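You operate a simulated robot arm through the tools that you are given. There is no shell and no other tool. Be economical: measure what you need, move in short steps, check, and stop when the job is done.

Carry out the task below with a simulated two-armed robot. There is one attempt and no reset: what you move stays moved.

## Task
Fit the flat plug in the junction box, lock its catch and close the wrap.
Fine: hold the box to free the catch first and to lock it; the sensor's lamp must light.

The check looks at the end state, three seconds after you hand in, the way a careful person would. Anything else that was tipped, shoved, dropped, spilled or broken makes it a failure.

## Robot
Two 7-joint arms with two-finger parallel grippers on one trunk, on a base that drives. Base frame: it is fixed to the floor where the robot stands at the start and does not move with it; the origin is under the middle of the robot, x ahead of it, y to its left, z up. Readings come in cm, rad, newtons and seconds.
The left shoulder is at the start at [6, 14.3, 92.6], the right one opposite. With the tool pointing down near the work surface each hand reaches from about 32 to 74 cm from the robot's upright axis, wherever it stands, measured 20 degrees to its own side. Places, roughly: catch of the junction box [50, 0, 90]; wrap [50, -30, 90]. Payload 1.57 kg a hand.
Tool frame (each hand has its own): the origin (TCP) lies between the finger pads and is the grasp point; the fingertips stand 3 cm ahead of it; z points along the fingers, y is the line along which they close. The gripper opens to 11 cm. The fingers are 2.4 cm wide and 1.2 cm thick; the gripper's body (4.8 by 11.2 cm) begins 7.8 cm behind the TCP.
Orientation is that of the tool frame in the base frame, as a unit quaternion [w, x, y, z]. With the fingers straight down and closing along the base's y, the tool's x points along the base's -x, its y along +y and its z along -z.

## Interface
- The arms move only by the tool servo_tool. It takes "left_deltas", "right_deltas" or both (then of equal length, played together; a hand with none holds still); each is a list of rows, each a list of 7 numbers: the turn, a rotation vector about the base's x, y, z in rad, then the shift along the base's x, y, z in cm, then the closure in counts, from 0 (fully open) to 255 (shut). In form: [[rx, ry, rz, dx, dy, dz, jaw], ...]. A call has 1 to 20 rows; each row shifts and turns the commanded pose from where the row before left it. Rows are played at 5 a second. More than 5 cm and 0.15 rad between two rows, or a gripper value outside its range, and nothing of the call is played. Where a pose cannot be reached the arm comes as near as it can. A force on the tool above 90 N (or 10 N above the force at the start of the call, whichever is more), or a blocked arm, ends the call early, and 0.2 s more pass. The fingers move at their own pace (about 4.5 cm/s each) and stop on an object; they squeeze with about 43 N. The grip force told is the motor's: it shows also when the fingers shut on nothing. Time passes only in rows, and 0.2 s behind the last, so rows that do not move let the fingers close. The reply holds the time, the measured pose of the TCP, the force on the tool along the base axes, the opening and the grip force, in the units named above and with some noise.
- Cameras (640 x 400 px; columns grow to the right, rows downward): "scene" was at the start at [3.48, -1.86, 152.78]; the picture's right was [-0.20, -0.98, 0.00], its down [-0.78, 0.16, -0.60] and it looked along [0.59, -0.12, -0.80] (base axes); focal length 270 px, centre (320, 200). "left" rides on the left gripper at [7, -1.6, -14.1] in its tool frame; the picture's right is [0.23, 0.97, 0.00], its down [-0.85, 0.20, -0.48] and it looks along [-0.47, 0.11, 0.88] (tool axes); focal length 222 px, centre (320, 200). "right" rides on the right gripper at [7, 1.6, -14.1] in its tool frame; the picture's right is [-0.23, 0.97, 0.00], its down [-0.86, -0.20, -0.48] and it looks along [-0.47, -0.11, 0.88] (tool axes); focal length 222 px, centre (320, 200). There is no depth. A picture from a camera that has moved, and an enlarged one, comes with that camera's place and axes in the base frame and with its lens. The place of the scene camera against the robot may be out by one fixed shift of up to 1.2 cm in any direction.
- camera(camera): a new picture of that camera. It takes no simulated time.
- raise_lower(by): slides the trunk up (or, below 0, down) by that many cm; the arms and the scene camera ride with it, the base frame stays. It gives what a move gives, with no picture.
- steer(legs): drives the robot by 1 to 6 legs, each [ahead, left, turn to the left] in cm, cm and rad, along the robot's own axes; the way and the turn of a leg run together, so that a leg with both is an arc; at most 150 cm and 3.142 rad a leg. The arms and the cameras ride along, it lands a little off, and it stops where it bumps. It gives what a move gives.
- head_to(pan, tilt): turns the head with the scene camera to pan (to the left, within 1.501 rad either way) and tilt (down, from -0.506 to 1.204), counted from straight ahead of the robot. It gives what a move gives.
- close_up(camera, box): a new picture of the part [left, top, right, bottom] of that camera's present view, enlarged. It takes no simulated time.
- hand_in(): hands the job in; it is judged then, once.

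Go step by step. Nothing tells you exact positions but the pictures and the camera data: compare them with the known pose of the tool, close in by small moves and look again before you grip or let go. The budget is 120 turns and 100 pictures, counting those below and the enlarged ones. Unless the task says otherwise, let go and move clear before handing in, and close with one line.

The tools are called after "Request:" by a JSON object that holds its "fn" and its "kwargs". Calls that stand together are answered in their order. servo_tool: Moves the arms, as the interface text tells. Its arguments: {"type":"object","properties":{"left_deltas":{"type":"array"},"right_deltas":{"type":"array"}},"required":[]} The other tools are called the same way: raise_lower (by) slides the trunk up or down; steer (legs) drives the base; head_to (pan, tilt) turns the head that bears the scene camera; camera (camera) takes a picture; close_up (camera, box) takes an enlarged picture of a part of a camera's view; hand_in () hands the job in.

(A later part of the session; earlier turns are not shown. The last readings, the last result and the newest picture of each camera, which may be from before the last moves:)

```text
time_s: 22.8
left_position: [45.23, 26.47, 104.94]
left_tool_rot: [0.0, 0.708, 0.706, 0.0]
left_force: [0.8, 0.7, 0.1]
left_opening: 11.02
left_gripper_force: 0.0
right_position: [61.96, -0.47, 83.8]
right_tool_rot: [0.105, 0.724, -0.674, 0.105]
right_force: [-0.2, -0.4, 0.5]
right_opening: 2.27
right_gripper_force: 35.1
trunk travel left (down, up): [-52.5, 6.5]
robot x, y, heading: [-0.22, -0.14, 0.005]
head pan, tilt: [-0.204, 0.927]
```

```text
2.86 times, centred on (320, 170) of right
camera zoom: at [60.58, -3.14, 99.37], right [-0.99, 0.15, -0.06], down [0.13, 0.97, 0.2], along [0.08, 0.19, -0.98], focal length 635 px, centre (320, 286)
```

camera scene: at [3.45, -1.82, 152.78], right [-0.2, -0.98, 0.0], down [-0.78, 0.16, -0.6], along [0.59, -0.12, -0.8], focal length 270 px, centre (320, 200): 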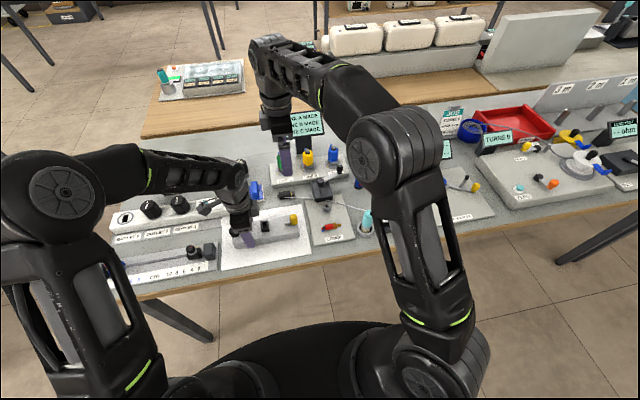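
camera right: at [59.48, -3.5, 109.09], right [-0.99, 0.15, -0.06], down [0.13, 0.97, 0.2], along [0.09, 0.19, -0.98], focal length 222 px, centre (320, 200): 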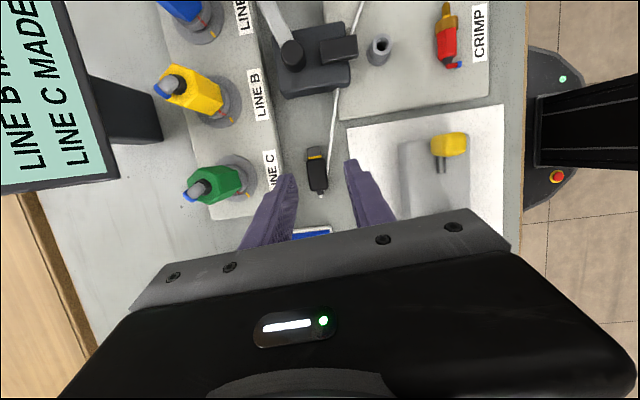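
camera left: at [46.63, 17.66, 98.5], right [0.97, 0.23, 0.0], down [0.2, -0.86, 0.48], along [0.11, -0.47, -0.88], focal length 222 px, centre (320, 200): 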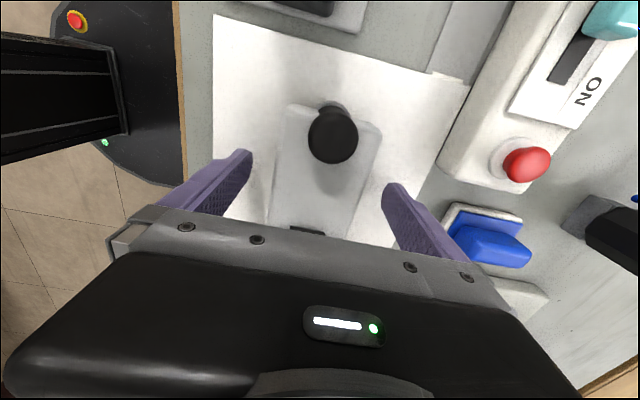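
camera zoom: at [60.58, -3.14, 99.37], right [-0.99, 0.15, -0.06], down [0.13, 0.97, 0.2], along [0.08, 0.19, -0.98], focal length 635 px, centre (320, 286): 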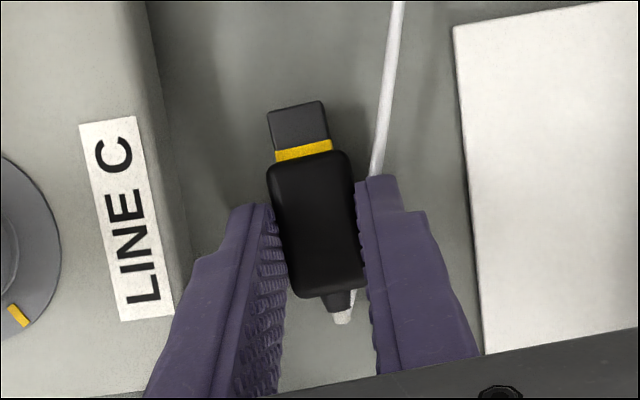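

The plug is gripped at 2.27 cm across. I'll lift it and watch how the cord behaves.

Request:
{"fn": "servo_tool", "kwargs": {"right_deltas": [[0, 0, 0, 0, 0, 1, 255], [0, 0, 0, -0.3, 0, 2, 255], [0, 0, 0, -0.5, 0, 2, 255], [0, 0, 0, -1.5, 0, 2, 255], [0, 0, 0, -2, 0, 2, 255], [0, 0, 0, -2, 0, 1, 255], [0, 0, 0, 0, 0, 0, 255]]}}

Request:
{"fn": "camera", "kwargs": {"camera": "right"}}

Request:
{"fn": "close_up", "kwargs": {"camera": "scene", "box": [220, 150, 428, 280]}}

```text
time_s: 24.4
left_position: [45.24, 26.47, 104.98]
left_tool_rot: [-0.001, 0.708, 0.706, -0.001]
left_force: [0.0, -0.8, 0.2]
left_opening: 11.02
left_gripper_force: 0.1
right_position: [55.69, -0.49, 93.95]
right_tool_rot: [0.105, 0.725, -0.673, 0.106]
right_force: [0.5, 0.2, -1.3]
right_opening: 2.26
right_gripper_force: 35.2
trunk travel left (down, up): [-52.5, 6.5]
robot x, y, heading: [0.01, 0.1, -0.004]
head pan, tilt: [-0.204, 0.927]
```

```text
60 pictures are left
camera right: at [54.2, -3.13, 109.44], right [-0.99, 0.15, -0.06], down [0.13, 0.97, 0.2], along [0.08, 0.19, -0.98], focal length 222 px, centre (320, 200)
```

right: 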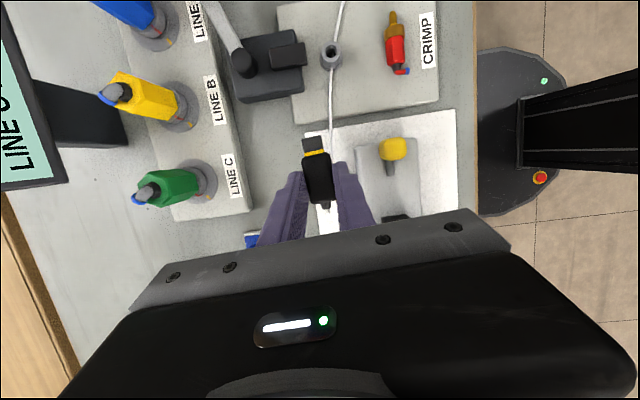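

```text
3.08 times, centred on (324, 215) of scene
camera zoom: at [3.51, -1.84, 152.78], right [-0.2, -0.98, 0.0], down [-0.78, 0.16, -0.6], along [0.59, -0.12, -0.8], focal length 830 px, centre (308, 154)
```

zoom: 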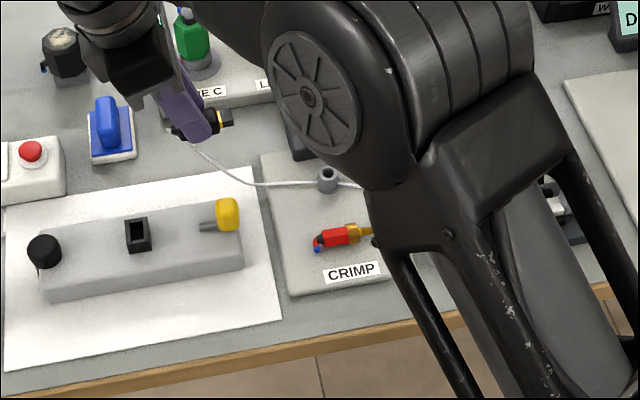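

The cord is slack and drapes freely. I'll turn the plug 90° about x so its tip points down, moving toward the socket and staying high.

Request:
{"fn": "servo_tool", "kwargs": {"right_deltas": [[0.143, 0, -0.02, -0.6, -0.2, 0.3, 255], [0.143, 0, -0.02, -0.6, -0.2, 0.3, 255], [0.143, 0, -0.02, -0.6, -0.2, 0.3, 255], [0.143, 0, -0.01, -0.6, -0.2, 0.3, 255], [0.143, 0, 0, -0.6, -0.2, 0.3, 255], [0.143, 0, 0, -0.6, -0.2, 0.3, 255], [0.143, 0, 0, -0.6, -0.2, 0.3, 255], [0.143, 0, 0, -0.6, 0, 0, 255], [0.143, 0, 0, -0.6, 0, 0, 255], [0.143, 0, 0, -0.6, 0, 0, 255], [0.141, 0, 0, -0.6, 0, 0, 255], [0, 0, 0, -0.6, 0, 0, 255], [0, 0, 0, 0, 0, 0, 255]]}}

Request:
{"fn": "camera", "kwargs": {"camera": "right"}}

Request:
{"fn": "camera", "kwargs": {"camera": "scene"}}

Request:
{"fn": "camera", "kwargs": {"camera": "left"}}

```text
time_s: 27.2
left_position: [45.12, 26.51, 104.99]
left_tool_rot: [0.0, 0.708, 0.706, 0.0]
left_force: [0.4, 0.3, 0.1]
left_opening: 11.0
left_gripper_force: 0.1
right_position: [48.32, -2.04, 95.99]
right_tool_rot: [0.423, -0.568, 0.57, 0.417]
right_force: [0.0, -0.1, -0.7]
right_opening: 2.29
right_gripper_force: 35.4
trunk travel left (down, up): [-52.5, 6.5]
robot x, y, heading: [0.11, -0.11, -0.004]
head pan, tilt: [-0.204, 0.927]
```

```text
58 pictures are left
camera right: at [46.54, -17.52, 93.43], right [-0.97, 0.07, 0.21], down [0.19, -0.21, 0.96], along [0.11, 0.98, 0.19], focal length 222 px, centre (320, 200)
```

right: 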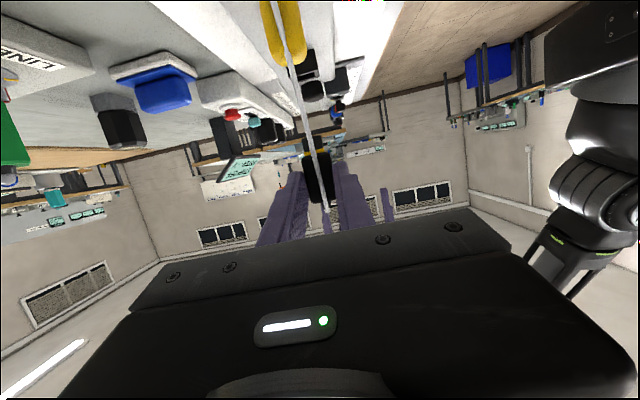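

```text
57 pictures are left
camera scene: at [3.49, -1.87, 152.78], right [-0.2, -0.98, 0.0], down [-0.78, 0.16, -0.6], along [0.59, -0.12, -0.8], focal length 270 px, centre (320, 200)
```

scene: 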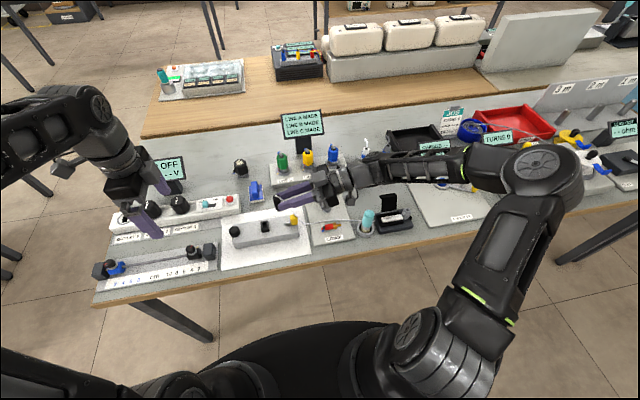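

```text
56 pictures are left
camera left: at [43.61, 33.38, 119.13], right [0.97, 0.23, 0.0], down [0.2, -0.86, 0.48], along [0.11, -0.47, -0.88], focal length 222 px, centre (320, 200)
```

left: 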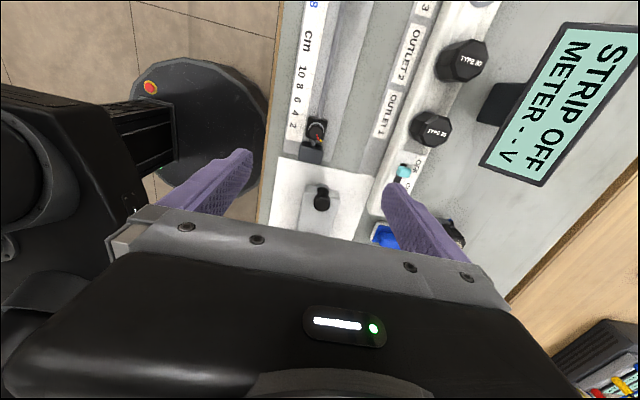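

The plug now hangs tip-down. I'll move it to hover above the socket and tilt the left hand so its camera can watch from the +y side.

Request:
{"fn": "servo_tool", "kwargs": {"right_deltas": [[0, 0, 0, 0, 1.5, 0, 255], [0, 0, 0, 0, 1.5, -0.5, 255], [0, 0, 0, -0.1, 1.2, -0.8, 255], [0, 0, 0, -0.1, 1.1, -0.8, 255], [0, 0, 0, -0.1, 0, -0.9, 255], [0, 0, 0, 0, 0, 0, 255]], "left_deltas": [[-0.1, 0, 0, 0.6, -0.8, -1, 0], [-0.1, 0, 0, 0.6, -0.8, -1, 0], [-0.1, 0, 0, 0.6, -0.8, -1, 0], [-0.1, 0, 0, 0.6, -0.8, -1, 0], [-0.1, 0, 0, 0.6, -0.8, -1, 0], [0, 0, 0, 0, 0, 0, 0]]}}

Request:
{"fn": "camera", "kwargs": {"camera": "left"}}

Request:
{"fn": "close_up", "kwargs": {"camera": "scene", "box": [232, 190, 312, 240]}}

```text
time_s: 28.6
left_position: [48.18, 22.58, 99.9]
left_tool_rot: [0.175, 0.686, 0.684, -0.175]
left_force: [0.2, 0.0, -0.3]
left_opening: 10.99
left_gripper_force: 0.1
right_position: [47.96, 3.47, 92.85]
right_tool_rot: [0.422, -0.568, 0.57, 0.417]
right_force: [-0.6, 0.4, -0.1]
right_opening: 2.28
right_gripper_force: 35.4
trunk travel left (down, up): [-52.5, 6.5]
robot x, y, heading: [0.3, -0.03, -0.002]
head pan, tilt: [-0.204, 0.927]
```

```text
55 pictures are left
camera left: at [46.67, 35.46, 108.95], right [0.97, 0.2, -0.11], down [0.2, -0.52, 0.83], along [0.11, -0.83, -0.55], focal length 222 px, centre (320, 200)
```

left: 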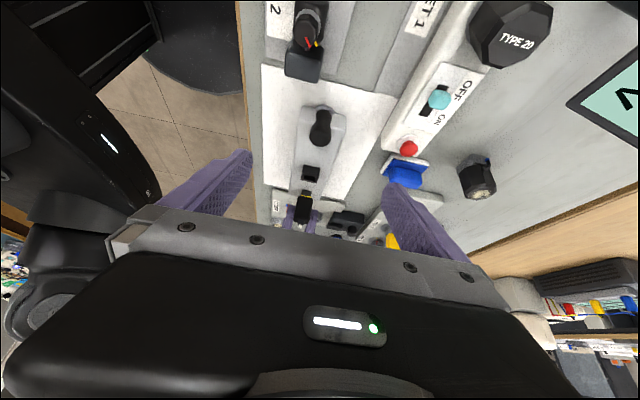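

```text
8.00 times, centred on (272, 215) of scene
camera zoom: at [3.46, -1.86, 152.78], right [-0.2, -0.98, 0.0], down [-0.78, 0.16, -0.6], along [0.59, -0.12, -0.8], focal length 2158 px, centre (704, 80)
```

zoom: 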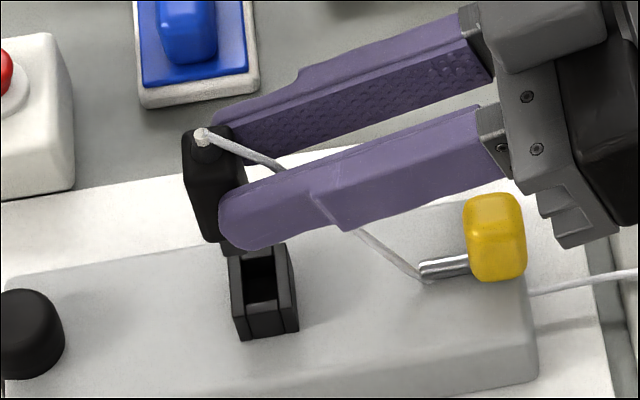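

Request:
{"fn": "close_up", "kwargs": {"camera": "left", "box": [264, 140, 360, 240]}}

```text
4.00 times, centred on (312, 190) of left
camera zoom: at [46.67, 35.46, 108.95], right [0.97, 0.2, -0.11], down [0.2, -0.52, 0.83], along [0.11, -0.83, -0.55], focal length 888 px, centre (352, 240)
```

zoom: 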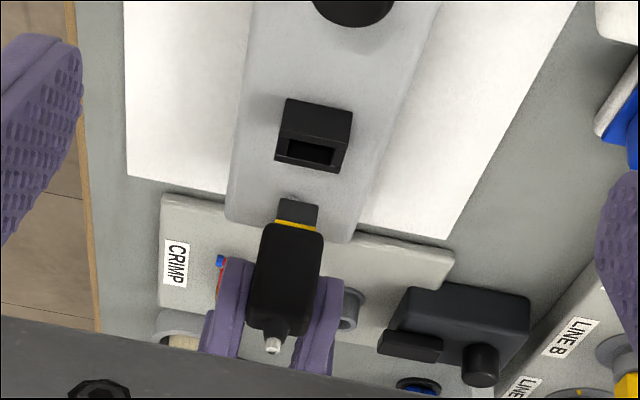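

In x the tip (48.2) matches the socket (48.2). I'll zoom the scene view further to check the y offset.

Request:
{"fn": "close_up", "kwargs": {"camera": "scene", "box": [250, 205, 282, 235]}}

```text
13.33 times, centred on (266, 220) of scene
camera zoom: at [3.46, -1.86, 152.78], right [-0.2, -0.98, 0.0], down [-0.78, 0.16, -0.6], along [0.59, -0.12, -0.8], focal length 3596 px, centre (1040, -67)
```

zoom: 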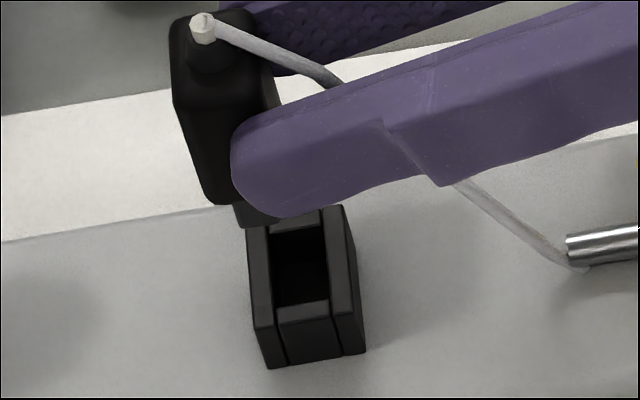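

The tip looks about 0.3 cm too far in +y. I'll shift -0.3 in y, lower to just above the socket, and look from both views.

Request:
{"fn": "servo_tool", "kwargs": {"right_deltas": [[0, 0, 0, 0, -0.3, -0.6, 255], [0, 0, 0, 0, 0, -0.8, 255], [0, 0, 0, 0, 0, 0, 255]]}}

Request:
{"fn": "close_up", "kwargs": {"camera": "left", "box": [288, 155, 336, 215]}}

Request:
{"fn": "close_up", "kwargs": {"camera": "scene", "box": [250, 205, 282, 235]}}

```text
time_s: 29.4
left_position: [48.19, 22.66, 100.02]
left_tool_rot: [0.175, 0.685, 0.685, -0.175]
left_force: [-0.5, -0.7, -1.1]
left_opening: 10.99
left_gripper_force: 0.0
right_position: [48.24, 3.17, 91.57]
right_tool_rot: [0.423, -0.568, 0.57, 0.417]
right_force: [0.1, -0.5, -0.1]
right_opening: 2.28
right_gripper_force: 34.9
trunk travel left (down, up): [-52.5, 6.5]
robot x, y, heading: [-0.13, -0.46, 0.003]
head pan, tilt: [-0.204, 0.927]
```

```text
6.67 times, centred on (312, 185) of left
camera zoom: at [46.67, 35.47, 108.97], right [0.97, 0.2, -0.11], down [0.2, -0.52, 0.83], along [0.11, -0.83, -0.55], focal length 1481 px, centre (373, 300)
```

zoom: 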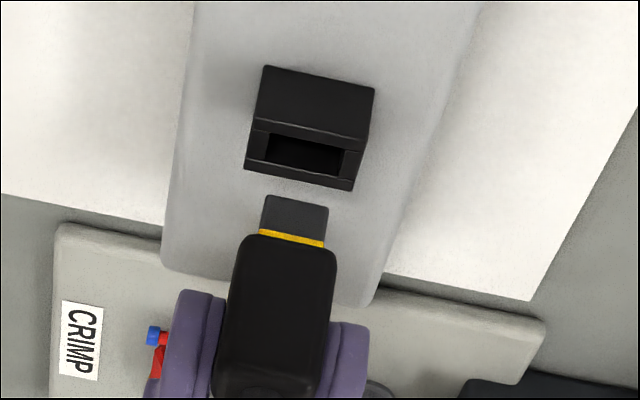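

```text
13.33 times, centred on (266, 220) of scene
camera zoom: at [3.48, -1.85, 152.78], right [-0.2, -0.98, 0.0], down [-0.78, 0.16, -0.6], along [0.59, -0.12, -0.8], focal length 3596 px, centre (1040, -67)
```

zoom: 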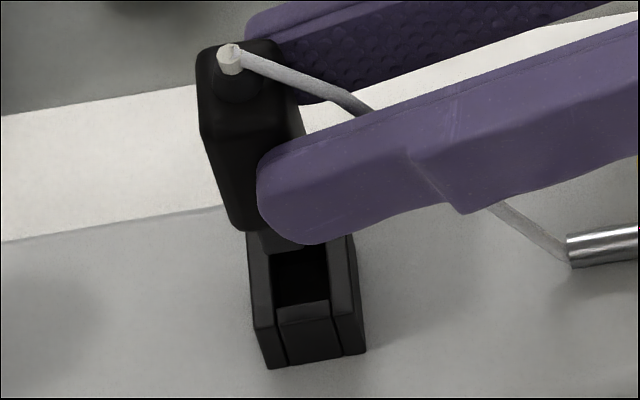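

Both views agree the tip is over the slot within about 0.1 cm and parallel to it, with the tip at z≈87.5 and the socket top at about 85.7. I'll lower it in small steps and read the force.

Request:
{"fn": "servo_tool", "kwargs": {"right_deltas": [[0, 0, 0, 0, 0, -0.5, 255], [0, 0, 0, 0, 0, -0.5, 255], [0, 0, 0, 0, 0, -0.5, 255], [0, 0, 0, 0, 0, -0.3, 255], [0, 0, 0, 0, 0, -0.3, 255], [0, 0, 0, 0, 0, 0, 255]]}}

Request:
{"fn": "close_up", "kwargs": {"camera": "left", "box": [288, 155, 336, 215]}}

Request:
{"fn": "close_up", "kwargs": {"camera": "scene", "box": [250, 205, 282, 235]}}

```text
time_s: 30.8
left_position: [48.15, 22.62, 99.85]
left_tool_rot: [0.175, 0.685, 0.685, -0.176]
left_force: [0.5, 0.1, -0.5]
left_opening: 11.0
left_gripper_force: 0.0
right_position: [48.17, 3.12, 89.38]
right_tool_rot: [0.423, -0.568, 0.569, 0.418]
right_force: [0.0, -0.7, -1.4]
right_opening: 2.28
right_gripper_force: 35.3
trunk travel left (down, up): [-52.5, 6.5]
robot x, y, heading: [-0.1, -0.11, 0.001]
head pan, tilt: [-0.204, 0.927]
```

```text
6.67 times, centred on (312, 185) of left
camera zoom: at [46.67, 35.47, 108.96], right [0.97, 0.2, -0.11], down [0.2, -0.52, 0.83], along [0.11, -0.83, -0.55], focal length 1481 px, centre (373, 300)
```

zoom: 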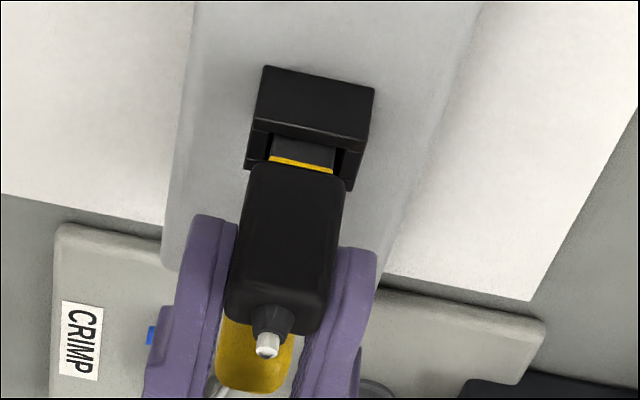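

```text
13.33 times, centred on (266, 220) of scene
camera zoom: at [3.48, -1.85, 152.78], right [-0.2, -0.98, 0.0], down [-0.78, 0.16, -0.6], along [0.59, -0.12, -0.8], focal length 3596 px, centre (1040, -67)
```

zoom: 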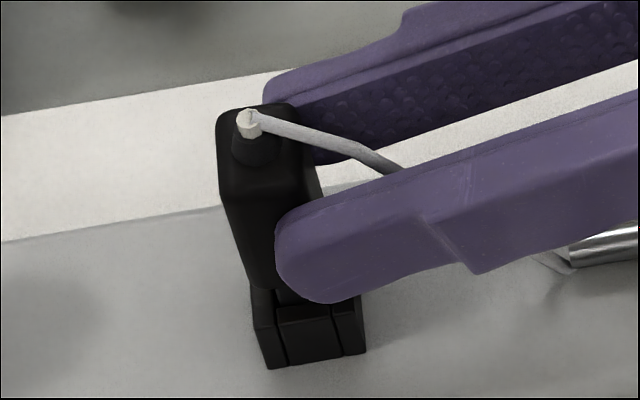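

The tip has entered the slot with no force. I'll push further until it seats.

Request:
{"fn": "servo_tool", "kwargs": {"right_deltas": [[0, 0, 0, 0, 0, -0.25, 255], [0, 0, 0, 0, 0, -0.25, 255], [0, 0, 0, 0, 0, -0.25, 255], [0, 0, 0, 0, 0, 0, 255]]}}

Request:
{"fn": "close_up", "kwargs": {"camera": "left", "box": [288, 155, 336, 215]}}

```text
time_s: 31.8
left_position: [48.25, 22.64, 99.9]
left_tool_rot: [0.175, 0.686, 0.684, -0.176]
left_force: [-0.5, -0.5, 0.3]
left_opening: 11.02
left_gripper_force: 0.0
right_position: [47.91, 3.09, 88.61]
right_tool_rot: [0.423, -0.568, 0.57, 0.418]
right_force: [0.1, 0.9, 2.0]
right_opening: 2.28
right_gripper_force: 35.2
trunk travel left (down, up): [-52.5, 6.5]
robot x, y, heading: [0.22, -0.09, 0.002]
head pan, tilt: [-0.204, 0.927]
```

```text
6.67 times, centred on (312, 185) of left
camera zoom: at [46.66, 35.47, 108.97], right [0.97, 0.2, -0.11], down [0.2, -0.52, 0.83], along [0.11, -0.83, -0.55], focal length 1481 px, centre (373, 300)
```

zoom: 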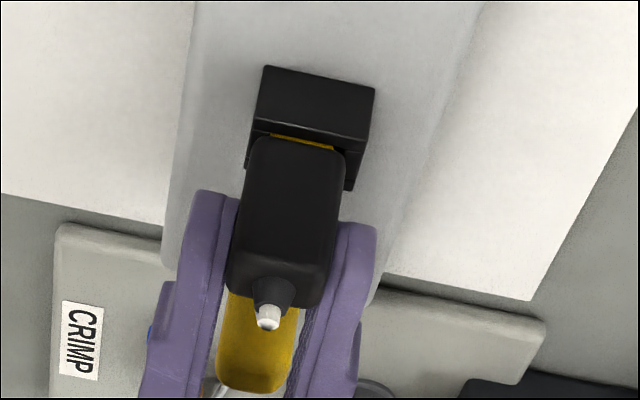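

Request:
{"fn": "servo_tool", "kwargs": {"right_deltas": [[0, 0, 0, 0, 0, -0.2, 255], [0, 0, 0, 0, 0, -0.2, 255], [0, 0, 0, 0, 0, 0, 255]]}}

Request:
{"fn": "close_up", "kwargs": {"camera": "left", "box": [288, 155, 336, 215]}}

```text
time_s: 32.6
left_position: [48.15, 22.56, 100.06]
left_tool_rot: [0.175, 0.686, 0.684, -0.174]
left_force: [-0.2, -1.0, 0.2]
left_opening: 10.99
left_gripper_force: 0.0
right_position: [48.1, 3.08, 88.59]
right_tool_rot: [0.423, -0.568, 0.569, 0.418]
right_force: [1.3, -3.2, 23.4]
right_opening: 2.32
right_gripper_force: 35.1
trunk travel left (down, up): [-52.5, 6.5]
robot x, y, heading: [-0.09, 0.15, 0.006]
head pan, tilt: [-0.204, 0.927]
```

```text
6.67 times, centred on (312, 185) of left
camera zoom: at [46.58, 35.41, 109.06], right [0.97, 0.2, -0.11], down [0.2, -0.52, 0.83], along [0.11, -0.83, -0.55], focal length 1481 px, centre (373, 300)
```

zoom: 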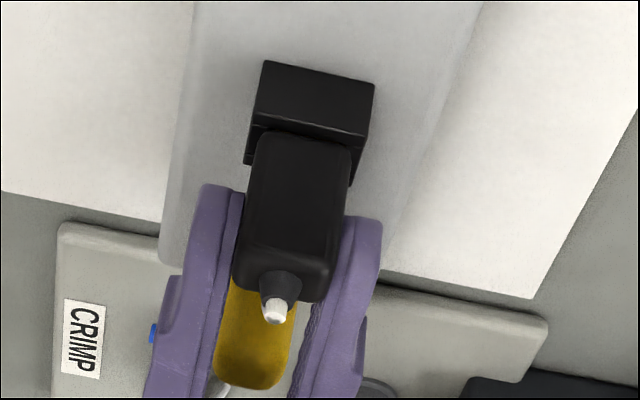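

The force rose to 23 N and the yellow band has disappeared into the socket. I'll press slightly more to confirm it is seated.

Request:
{"fn": "servo_tool", "kwargs": {"right_deltas": [[0, 0, 0, 0, 0, -0.2, 255], [0, 0, 0, 0, 0, 0, 255]]}}

Request:
{"fn": "close_up", "kwargs": {"camera": "scene", "box": [240, 195, 320, 245]}}

```text
time_s: 33.2
left_position: [47.99, 22.62, 99.95]
left_tool_rot: [0.176, 0.685, 0.685, -0.174]
left_force: [-0.2, -0.5, 0.1]
left_opening: 11.01
left_gripper_force: 0.1
right_position: [48.07, 3.22, 88.43]
right_tool_rot: [0.426, -0.567, 0.569, 0.417]
right_force: [5.8, -6.8, 36.2]
right_opening: 2.3
right_gripper_force: 35.0
trunk travel left (down, up): [-52.5, 6.5]
robot x, y, heading: [0.06, -0.1, -0.005]
head pan, tilt: [-0.204, 0.927]
```

```text
8.00 times, centred on (280, 220) of scene
camera zoom: at [3.28, -1.97, 152.81], right [-0.2, -0.98, 0.0], down [-0.78, 0.16, -0.6], along [0.59, -0.12, -0.8], focal length 2158 px, centre (640, 40)
```

zoom: 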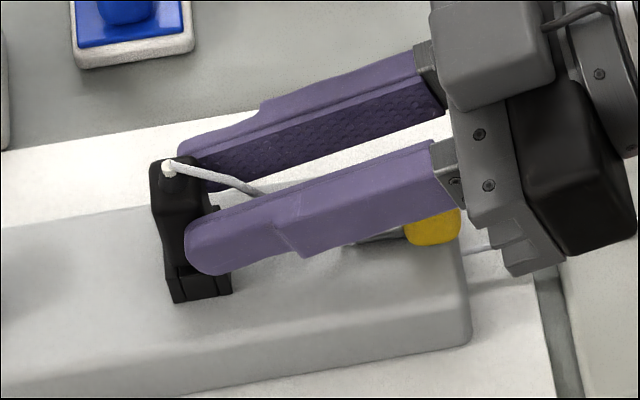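

The plug is seated. I'll relax, open the fingers and back the right hand straight off along its own axis, then look.

Request:
{"fn": "servo_tool", "kwargs": {"right_deltas": [[0, 0, 0, 0, 0, 0.3, 255], [0, 0, 0, 0, 0, 0.2, 220], [0, 0, 0, 0, 0, 0, 170], [0, 0, 0, 0, 0, 0, 140], [0, 0, 0, 0, 0, 0, 140], [0, 0, 0, 0, -1.5, 0.46, 140], [0, 0, 0, 0, -2, 0.62, 140], [0, 0, 0, 0, -2, 0.62, 140], [0, 0, 0, 0, -2, 1, 140], [0, 0, 0, 0, -2, 1, 140], [0, 0, 0, 0, 0, 2, 140], [0, 0, 0, 0, 0, 2, 140], [0, 0, 0, 0, 0, 0, 140]]}}

Request:
{"fn": "close_up", "kwargs": {"camera": "scene", "box": [240, 195, 320, 245]}}

Request:
{"fn": "close_up", "kwargs": {"camera": "left", "box": [264, 130, 360, 250]}}

```text
time_s: 36.0
left_position: [48.17, 22.68, 99.98]
left_tool_rot: [0.175, 0.686, 0.684, -0.176]
left_force: [0.5, 0.1, -0.4]
left_opening: 11.01
left_gripper_force: 0.1
right_position: [48.28, -6.25, 96.2]
right_tool_rot: [0.423, -0.568, 0.57, 0.418]
right_force: [-0.4, 0.7, 0.6]
right_opening: 4.95
right_gripper_force: 0.0
trunk travel left (down, up): [-52.5, 6.5]
robot x, y, heading: [-0.06, 0.13, -0.001]
head pan, tilt: [-0.204, 0.927]
```

```text
8.00 times, centred on (280, 220) of scene
camera zoom: at [3.49, -1.86, 152.78], right [-0.2, -0.98, 0.0], down [-0.78, 0.16, -0.6], along [0.59, -0.12, -0.8], focal length 2158 px, centre (640, 40)
```

zoom: 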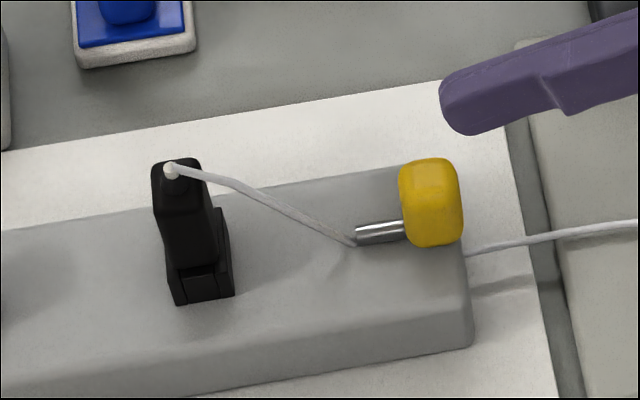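

```text
3.33 times, centred on (312, 190) of left
camera zoom: at [46.68, 35.46, 108.96], right [0.97, 0.2, -0.11], down [0.2, -0.52, 0.83], along [0.11, -0.83, -0.55], focal length 740 px, centre (347, 233)
```

zoom: 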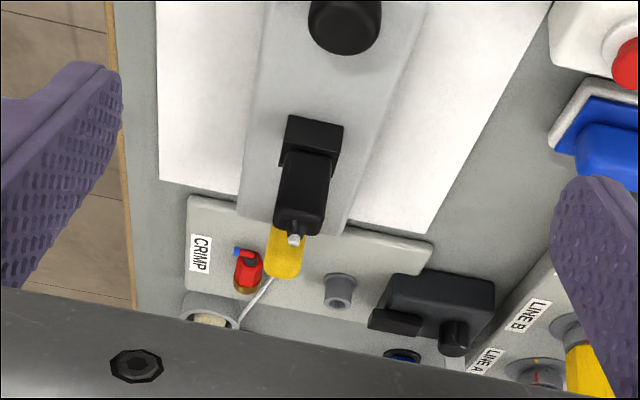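

The plug is seated upright. To lock it, the left hand will regrip the box nearer its end (y≈14), which leaves room between the hands. The right hand goes vertical again above the catch at (48.1, -2.5).

Request:
{"fn": "servo_tool", "kwargs": {"left_deltas": [[0.1, 0, 0, 0, -1.2, 0, 0], [0.1, 0, 0, 0, -1.2, 0, 0], [0.1, 0, 0, 0, -1.2, 0, 0], [0.1, 0, 0, 0, -1.2, 0, 0], [0.1, 0, 0, 0, -1.2, 0, 0], [0, 0, 0, 0, -1.2, 0, 0], [0, 0, 0, 0.1, -1.5, -1, 0], [0, 0, 0, 0, 0, -1, 0], [0, 0, 0, 0, 0, 0, 0], [0, 0, 0, 0, 0, 0, 0]], "right_deltas": [[-0.141, 0, 0, 0, 0.2, 0.4, 140], [-0.141, 0, 0, 0, 0.4, 0.4, 140], [-0.141, 0, 0, 0, 0.4, 0.4, 140], [-0.141, 0, 0, 0, 0.4, 0.4, 140], [-0.141, 0, 0, 0, 0.4, 0.4, 140], [-0.141, 0, 0, 0, 0.4, 0.2, 140], [-0.141, 0, 0, 0, 0.5, 0, 140], [-0.141, 0, 0, 0, 0.5, 0, 140], [-0.143, 0, 0, 0, 0.5, 0, 140], [0, 0, 0, 0, 0, 0, 140]]}}

Request:
{"fn": "camera", "kwargs": {"camera": "right"}}

Request:
{"fn": "close_up", "kwargs": {"camera": "left", "box": [220, 60, 420, 220]}}

```text
time_s: 38.2
left_position: [48.32, 13.87, 97.76]
left_tool_rot: [0.0, 0.708, 0.706, -0.001]
left_force: [0.2, 0.7, -0.2]
left_opening: 10.97
left_gripper_force: 0.0
right_position: [48.21, -2.79, 98.43]
right_tool_rot: [0.001, -0.707, 0.707, -0.003]
right_force: [0.3, -0.4, 0.3]
right_opening: 4.97
right_gripper_force: 0.1
trunk travel left (down, up): [-52.5, 6.5]
robot x, y, heading: [-0.1, 0.19, -0.001]
head pan, tilt: [-0.204, 0.927]
```

```text
42 pictures are left
camera right: at [46.36, -9.79, 112.56], right [-0.97, 0.23, -0.01], down [0.19, 0.86, 0.48], along [0.12, 0.46, -0.88], focal length 222 px, centre (320, 200)
```

right: 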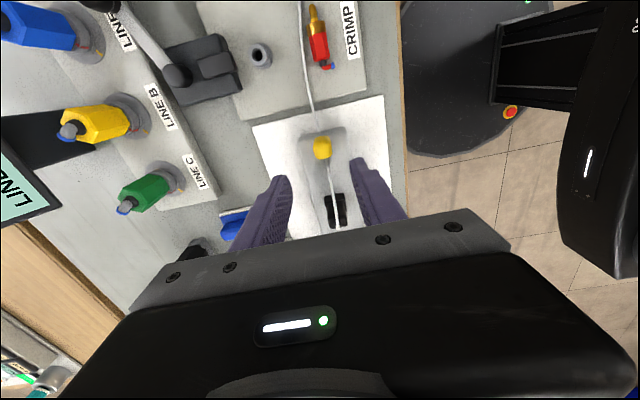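

```text
2.50 times, centred on (320, 140) of left
camera zoom: at [46.75, 20.76, 111.98], right [0.97, 0.23, 0.0], down [0.2, -0.86, 0.48], along [0.11, -0.47, -0.88], focal length 555 px, centre (320, 350)
```

zoom: 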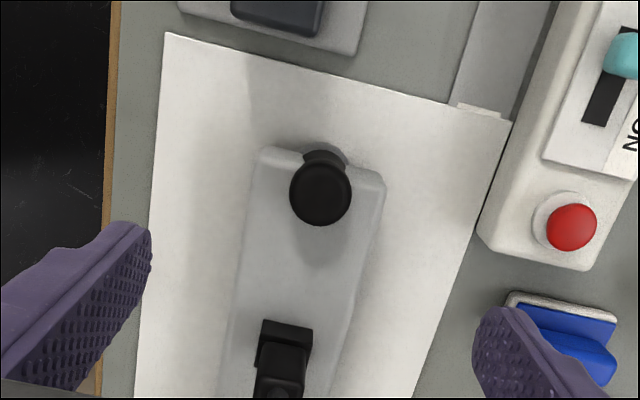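

Clearances look fine. The left hand goes down with the jaw slightly narrowed and grips the box, and the right hand goes down over the catch.

Request:
{"fn": "servo_tool", "kwargs": {"left_deltas": [[0, 0, 0, 0, 0, -3, 46], [0, 0, 0, 0, 0, -4, 46], [0, 0, 0, 0, 0, -4, 46], [0, 0, 0, 0, 0, -2.3, 46], [0, 0, 0, 0, 0, 0, 70], [0, 0, 0, 0, 0, 0, 90], [0, 0, 0, 0, 0, 0, 120], [0, 0, 0, 0, 0, 0, 200], [0, 0, 0, 0, 0, 0, 255], [0, 0, 0, 0, 0, 0, 255]], "right_deltas": [[0, 0, 0, 0, 0.3, -3, 130], [0, 0, 0, 0, 0, -3, 130], [0, 0, 0, 0, 0, -3, 130], [0, 0, 0, 0, 0, -2.4, 130], [0, 0, 0, 0, 0, 0, 130], [0, 0, 0, 0, 0, 0, 130], [0, 0, 0, 0, 0, 0, 130], [0, 0, 0, 0, 0, 0, 130], [0, 0, 0, 0, 0, 0, 130], [0, 0, 0, 0, 0, 0, 130]]}}

Request:
{"fn": "close_up", "kwargs": {"camera": "right", "box": [200, 80, 440, 230]}}

Request:
{"fn": "close_up", "kwargs": {"camera": "scene", "box": [224, 180, 320, 250]}}

```text
time_s: 40.4
left_position: [48.28, 14.04, 84.48]
left_tool_rot: [0.001, 0.707, 0.707, 0.001]
left_force: [0.1, 0.7, 0.0]
left_opening: 6.73
left_gripper_force: 43.3
right_position: [48.17, -2.28, 87.07]
right_tool_rot: [-0.002, 0.708, -0.706, 0.002]
right_force: [-0.7, 0.6, -0.3]
right_opening: 5.39
right_gripper_force: 0.1
trunk travel left (down, up): [-52.5, 6.5]
robot x, y, heading: [0.23, -0.1, -0.001]
head pan, tilt: [-0.204, 0.927]
```

```text
2.67 times, centred on (320, 155) of right
camera zoom: at [46.38, -9.36, 101.12], right [-0.97, 0.23, -0.01], down [0.19, 0.86, 0.48], along [0.11, 0.47, -0.88], focal length 592 px, centre (320, 320)
```

zoom: 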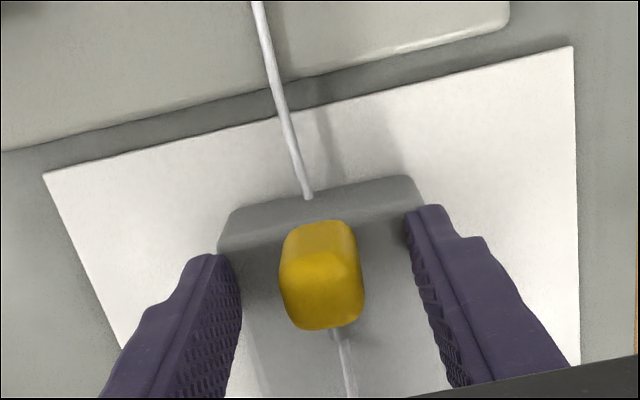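

```text
5.71 times, centred on (272, 215) of scene
camera zoom: at [3.51, -1.85, 152.77], right [-0.2, -0.98, 0.0], down [-0.78, 0.16, -0.6], along [0.59, -0.12, -0.8], focal length 1541 px, centre (594, 114)
```

zoom: 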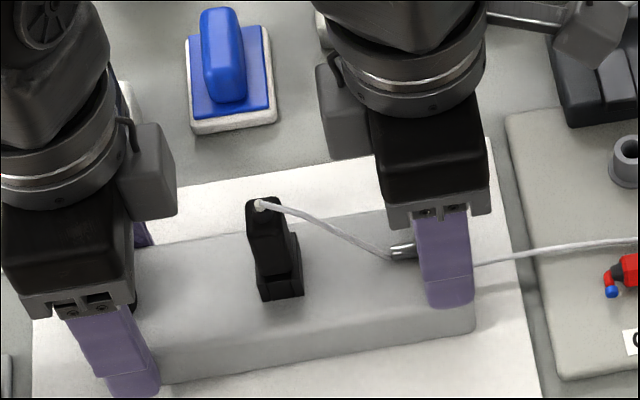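

Both hands are in place. I'll grip the knob and push +y in steps, reading the force.

Request:
{"fn": "servo_tool", "kwargs": {"right_deltas": [[0, 0, 0, 0, 0, 0, 180], [0, 0, 0, 0, 0, 0, 230], [0, 0, 0, 0, 0, 0, 255], [0, 0, 0, 0, 0, 0, 255], [0, 0, 0, 0, 0.3, 0, 255], [0, 0, 0, 0, 0.3, 0, 255], [0, 0, 0, 0, 0.3, 0, 255], [0, 0, 0, 0, 0.3, 0, 255], [0, 0, 0, 0, 0.3, 0, 255], [0, 0, 0, 0, 0.3, 0, 255], [0, 0, 0, 0, 0.3, 0, 255], [0, 0, 0, 0, 0, 0, 255]]}}

Request:
{"fn": "close_up", "kwargs": {"camera": "scene", "box": [224, 180, 320, 250]}}

```text
time_s: 43.0
left_position: [48.24, 13.92, 84.54]
left_tool_rot: [0.0, 0.707, 0.707, 0.0]
left_force: [-4.6, 5.1, 4.4]
left_opening: 6.72
left_gripper_force: 42.6
right_position: [48.02, -0.41, 87.08]
right_tool_rot: [-0.003, 0.708, -0.706, 0.003]
right_force: [4.5, -4.5, -4.2]
right_opening: 2.13
right_gripper_force: 34.9
trunk travel left (down, up): [-52.5, 6.5]
robot x, y, heading: [0.05, 0.1, 0.001]
head pan, tilt: [-0.204, 0.927]
```

```text
5.71 times, centred on (272, 215) of scene
camera zoom: at [3.51, -1.85, 152.78], right [-0.2, -0.98, 0.0], down [-0.78, 0.16, -0.6], along [0.59, -0.12, -0.8], focal length 1541 px, centre (594, 114)
```

zoom: 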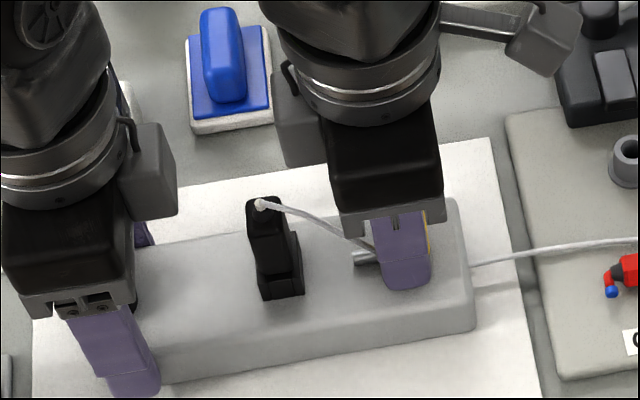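

It slides well, with about 5 N of friction. I'll keep pushing toward the socket.

Request:
{"fn": "servo_tool", "kwargs": {"right_deltas": [[0, 0, 0, 0, 0.3, 0, 255], [0, 0, 0, 0, 0.3, 0, 255], [0, 0, 0, 0, 0.3, 0, 255], [0, 0, 0, 0, 0.3, 0, 255], [0, 0, 0, 0, 0.3, 0, 255], [0, 0, 0, 0, 0, 0, 255]]}}

Request:
{"fn": "close_up", "kwargs": {"camera": "scene", "box": [224, 180, 320, 250]}}

```text
time_s: 44.4
left_position: [48.17, 14.27, 84.56]
left_tool_rot: [-0.002, 0.706, 0.708, 0.002]
left_force: [-0.4, 31.8, 3.3]
left_opening: 6.75
left_gripper_force: 43.0
right_position: [48.2, 1.01, 87.14]
right_tool_rot: [-0.001, 0.707, -0.707, 0.003]
right_force: [1.3, -27.7, 3.7]
right_opening: 2.16
right_gripper_force: 34.7
trunk travel left (down, up): [-52.5, 6.5]
robot x, y, heading: [0.02, 0.2, 0.0]
head pan, tilt: [-0.204, 0.927]
```

```text
5.71 times, centred on (272, 215) of scene
camera zoom: at [3.44, -1.83, 152.79], right [-0.2, -0.98, 0.0], down [-0.78, 0.16, -0.6], along [0.59, -0.12, -0.8], focal length 1541 px, centre (594, 114)
```

zoom: 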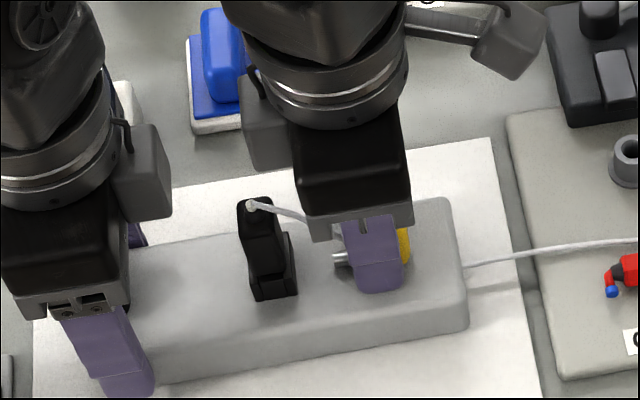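

At about 30 N the catch is at its stop, and the gap from pin to socket matches where it started, which was its locked position. I'll relax, release and lift the right hand, then check.

Request:
{"fn": "servo_tool", "kwargs": {"right_deltas": [[0, 0, 0, 0, -0.3, 0, 255], [0, 0, 0, 0, -0.15, 0, 240], [0, 0, 0, 0, 0, 0, 180], [0, 0, 0, 0, 0, 0, 130], [0, 0, 0, 0, 0, 0, 130], [0, 0, 0, 0, 0, 3, 130], [0, 0, 0, 0, 0, 4, 130], [0, 0, 0, 0, -2, 4, 130], [0, 0, 0, 0, -4, 2, 130], [0, 0, 0, 0, -4, 0, 130], [0, 0, 0, 0, 0, 0, 130]]}}

Request:
{"fn": "close_up", "kwargs": {"camera": "scene", "box": [240, 195, 320, 245]}}

Request:
{"fn": "close_up", "kwargs": {"camera": "scene", "box": [348, 185, 428, 235]}}

```text
time_s: 46.8
left_position: [48.13, 13.96, 84.57]
left_tool_rot: [0.0, 0.707, 0.707, 0.0]
left_force: [0.5, -0.1, -0.3]
left_opening: 6.75
left_gripper_force: 42.7
right_position: [47.95, -9.35, 100.13]
right_tool_rot: [-0.002, 0.708, -0.706, 0.002]
right_force: [-0.2, 0.7, -0.3]
right_opening: 5.39
right_gripper_force: 0.1
trunk travel left (down, up): [-52.5, 6.5]
robot x, y, heading: [0.06, -0.28, -0.0]
head pan, tilt: [-0.204, 0.927]
```

```text
8.00 times, centred on (280, 220) of scene
camera zoom: at [3.51, -1.82, 152.78], right [-0.2, -0.98, 0.0], down [-0.78, 0.16, -0.6], along [0.59, -0.12, -0.8], focal length 2158 px, centre (640, 40)
```

zoom: 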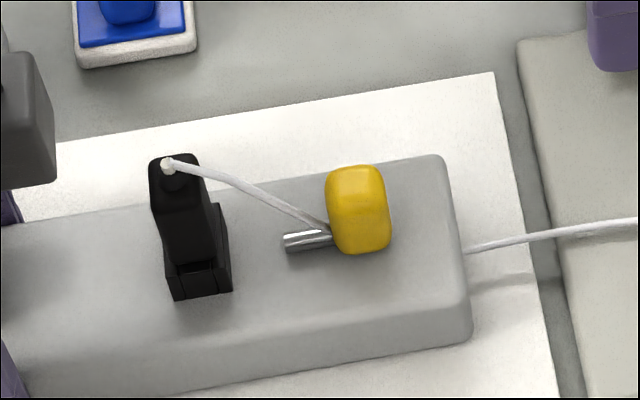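

```text
8.00 times, centred on (388, 210) of scene
camera zoom: at [3.51, -1.82, 152.78], right [-0.2, -0.98, 0.0], down [-0.78, 0.16, -0.6], along [0.59, -0.12, -0.8], focal length 2158 px, centre (-224, 120)
```

zoom: 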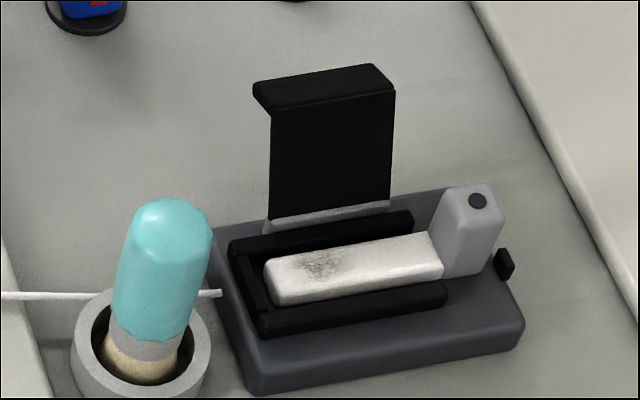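

The catch is back at its locked position and the plug is in. The lamp is still dark. Next I release the box with the left hand, and bring the right hand, fingers shut, behind the leaning flap (hinge about (46.8, -32.2, 83.5), top about (49, -32, 89.3)).

Request:
{"fn": "servo_tool", "kwargs": {"left_deltas": [[0, 0, 0, 0, 0, 0, 180], [0, 0, 0, 0, 0, 0, 100], [0, 0, 0, 0, 0, 0, 46], [0, 0, 0, 0, 0, 0, 46], [0, 0, 0, 0, 0, 3, 46], [0, 0, 0, 0, 0, 4, 46], [0, 0, 0, 0, 0, 4, 46], [0, 0, 0, -0.5, 2, 4, 46], [0, 0, 0, -0.5, 3, 3, 46], [0, 0, 0, -0.5, 4, 0, 46], [0, 0, 0, -0.5, 4, 0, 46], [0, 0, 0, 0, 0, 0, 46]], "right_deltas": [[0, 0, 0, 0.8, -3, 0, 200], [0, 0, 0, 0.8, -3, 0, 255], [0, 0, 0, 0.8, -3, 0, 255], [0, 0, 0, 0.8, -3, 0, 255], [0, 0, 0, 0.8, -3, 0, 255], [0, 0, 0, 0.8, -3, 0, 255], [0, 0, 0, 0.8, -3, 0, 255], [0, 0, 0, 0.4, -1.8, 0, 255], [0, 0, 0, 0, 0, 0, 255], [0, 0, 0, 0, 0, 0, 255], [0, 0, 0, 0, 0, 0, 255], [0, 0, 0, 0, 0, 0, 255]]}}

Request:
{"fn": "camera", "kwargs": {"camera": "right"}}

Request:
{"fn": "camera", "kwargs": {"camera": "scene"}}

```text
time_s: 49.4
left_position: [46.25, 26.91, 102.65]
left_tool_rot: [0.0, 0.708, 0.706, 0.0]
left_force: [-0.7, -0.5, 0.4]
left_opening: 9.01
left_gripper_force: 0.0
right_position: [53.94, -32.22, 100.08]
right_tool_rot: [-0.003, 0.708, -0.706, 0.002]
right_force: [0.2, 0.5, 0.2]
right_opening: 0.0
right_gripper_force: 21.2
trunk travel left (down, up): [-52.5, 6.5]
robot x, y, heading: [0.08, 0.09, -0.0]
head pan, tilt: [-0.204, 0.927]
```

```text
34 pictures are left
camera right: at [52.29, -39.19, 114.2], right [-0.97, 0.23, -0.01], down [0.19, 0.86, 0.48], along [0.11, 0.47, -0.88], focal length 222 px, centre (320, 200)
```

right: 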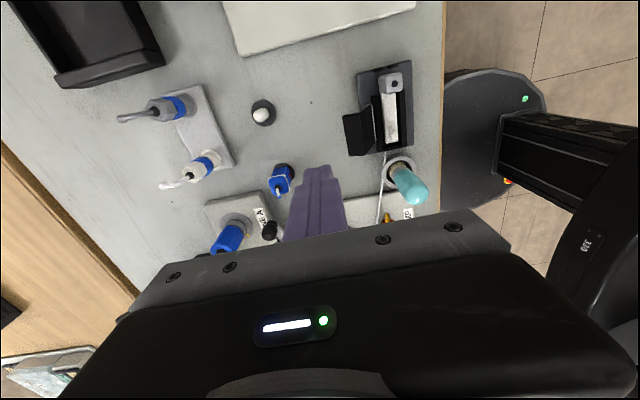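

```text
33 pictures are left
camera scene: at [3.5, -1.89, 152.78], right [-0.2, -0.98, 0.0], down [-0.78, 0.16, -0.6], along [0.59, -0.12, -0.8], focal length 270 px, centre (320, 200)
```

scene: 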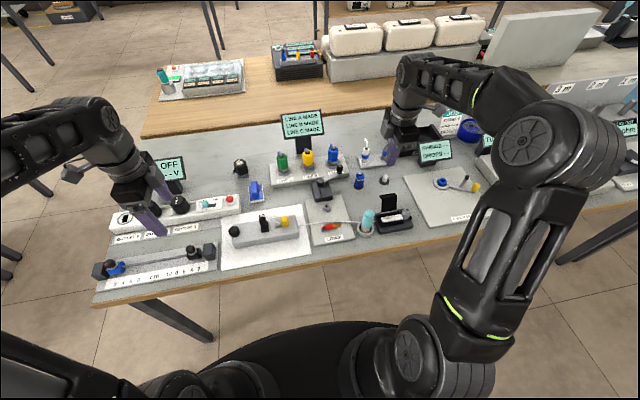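

Request:
{"fn": "close_up", "kwargs": {"camera": "right", "box": [330, 50, 430, 160]}}

```text
3.64 times, centred on (380, 105) of right
camera zoom: at [52.29, -39.19, 114.2], right [-0.97, 0.23, -0.01], down [0.19, 0.86, 0.48], along [0.11, 0.47, -0.88], focal length 808 px, centre (102, 546)
```

zoom: 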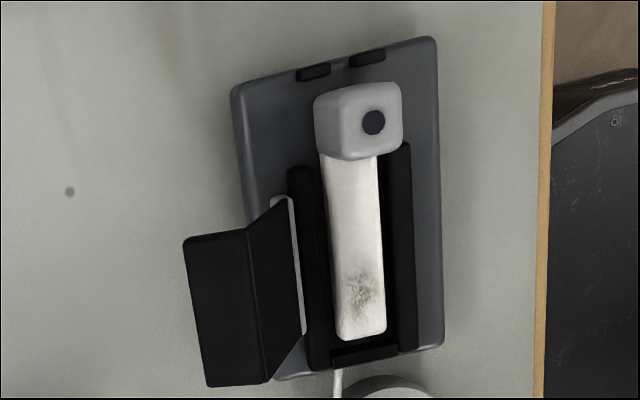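

The flap is L-shaped, with its lip pointing back (+x) and ending near (50.9, -32.5, 87.3). I'll come down behind it and sweep toward -x so it folds over the sensor.

Request:
{"fn": "servo_tool", "kwargs": {"right_deltas": [[0, 0, 0, 0, -0.2, -4, 255], [0, 0, 0, 0, 0, -4, 255], [0, 0, 0, 0, 0, -2.8, 255], [0, 0, 0, -0.5, 0, 0, 255], [0, 0, 0, -0.5, 0, 0, 255], [0, 0, 0, -0.5, 0, 0, 255], [0, 0, 0, -0.5, 0, 0, 255], [0, 0, 0, -0.5, 0, 0, 255], [0, 0, 0, -0.5, 0, 0, 255], [0, 0, 0, -0.5, 0, 0, 255], [0, 0, 0, 0, 0, 0, 255]]}}

Request:
{"fn": "close_up", "kwargs": {"camera": "scene", "box": [340, 165, 436, 235]}}

Request:
{"fn": "close_up", "kwargs": {"camera": "right", "box": [270, 30, 430, 210]}}

```text
time_s: 51.8
left_position: [46.33, 26.93, 102.54]
left_tool_rot: [0.0, 0.707, 0.707, 0.0]
left_force: [-0.5, 0.1, -0.5]
left_opening: 9.02
left_gripper_force: 0.1
right_position: [50.7, -32.35, 89.21]
right_tool_rot: [-0.002, 0.707, -0.707, 0.002]
right_force: [0.1, 0.5, 0.0]
right_opening: 0.0
right_gripper_force: 21.3
trunk travel left (down, up): [-52.5, 6.5]
robot x, y, heading: [-0.09, 0.1, 0.001]
head pan, tilt: [-0.204, 0.927]
```

```text
5.71 times, centred on (388, 200) of scene
camera zoom: at [3.48, -1.87, 152.77], right [-0.2, -0.98, 0.0], down [-0.78, 0.16, -0.6], along [0.59, -0.12, -0.8], focal length 1541 px, centre (-69, 200)
```

zoom: 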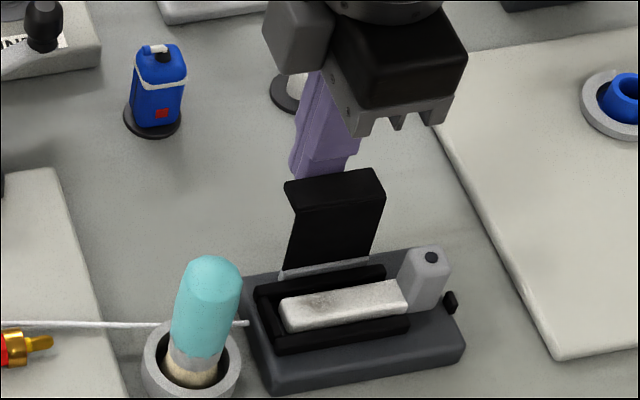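

```text
2.22 times, centred on (350, 120) of right
camera zoom: at [48.81, -39.3, 103.31], right [-0.97, 0.23, -0.01], down [0.2, 0.86, 0.48], along [0.11, 0.47, -0.88], focal length 494 px, centre (253, 378)
```

zoom: 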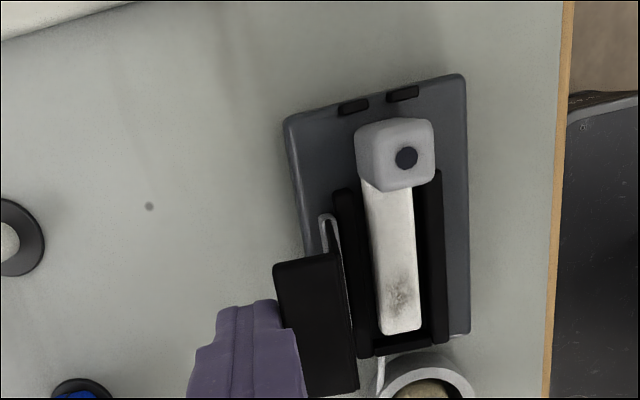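

The flap is rotating with almost no resistance. I'll keep sweeping, drifting slightly to its centre.

Request:
{"fn": "servo_tool", "kwargs": {"right_deltas": [[0, 0, 0, -0.5, -0.15, 0, 255], [0, 0, 0, -0.5, -0.15, 0, 255], [0, 0, 0, -0.5, -0.15, 0, 255], [0, 0, 0, -0.5, -0.15, 0, 255], [0, 0, 0, -0.5, 0, 0, 255], [0, 0, 0, -0.5, 0, 0, 255], [0, 0, 0, -0.5, 0, 0, 255], [0, 0, 0, -0.5, 0, 0, 255], [0, 0, 0, -0.5, 0, 0, 255], [0, 0, 0, 0, 0, 0, 255]]}}

Request:
{"fn": "close_up", "kwargs": {"camera": "scene", "box": [340, 165, 436, 235]}}

Request:
{"fn": "close_up", "kwargs": {"camera": "right", "box": [250, 50, 410, 230]}}

```text
time_s: 54.0
left_position: [46.15, 26.96, 102.66]
left_tool_rot: [0.0, 0.707, 0.707, 0.0]
left_force: [0.5, 0.0, -0.5]
left_opening: 9.04
left_gripper_force: 0.0
right_position: [46.06, -32.89, 89.26]
right_tool_rot: [-0.003, 0.707, -0.707, 0.003]
right_force: [0.0, -1.0, -0.2]
right_opening: 0.02
right_gripper_force: 21.1
trunk travel left (down, up): [-52.5, 6.5]
robot x, y, heading: [0.16, 0.32, -0.0]
head pan, tilt: [-0.204, 0.927]
```

```text
5.71 times, centred on (388, 200) of scene
camera zoom: at [3.48, -1.86, 152.78], right [-0.2, -0.98, 0.0], down [-0.78, 0.16, -0.6], along [0.59, -0.12, -0.8], focal length 1541 px, centre (-69, 200)
```

zoom: 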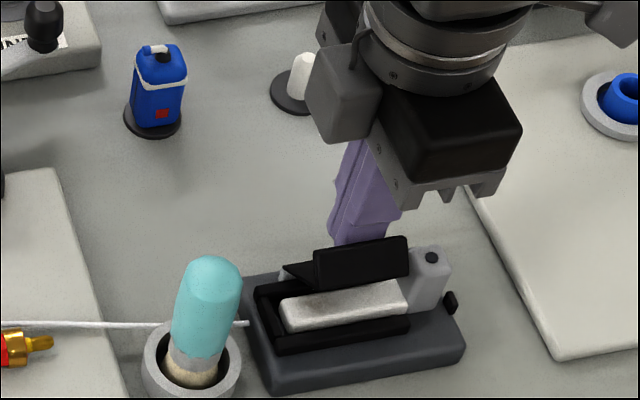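

```text
2.22 times, centred on (330, 140) of right
camera zoom: at [44.35, -39.85, 103.33], right [-0.97, 0.23, -0.01], down [0.19, 0.86, 0.48], along [0.11, 0.47, -0.88], focal length 494 px, centre (298, 333)
```

zoom: 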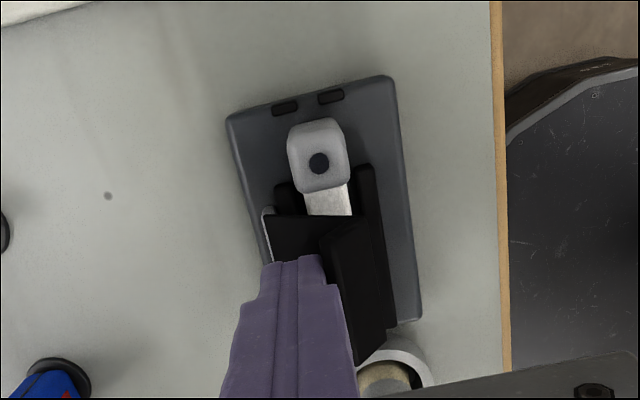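

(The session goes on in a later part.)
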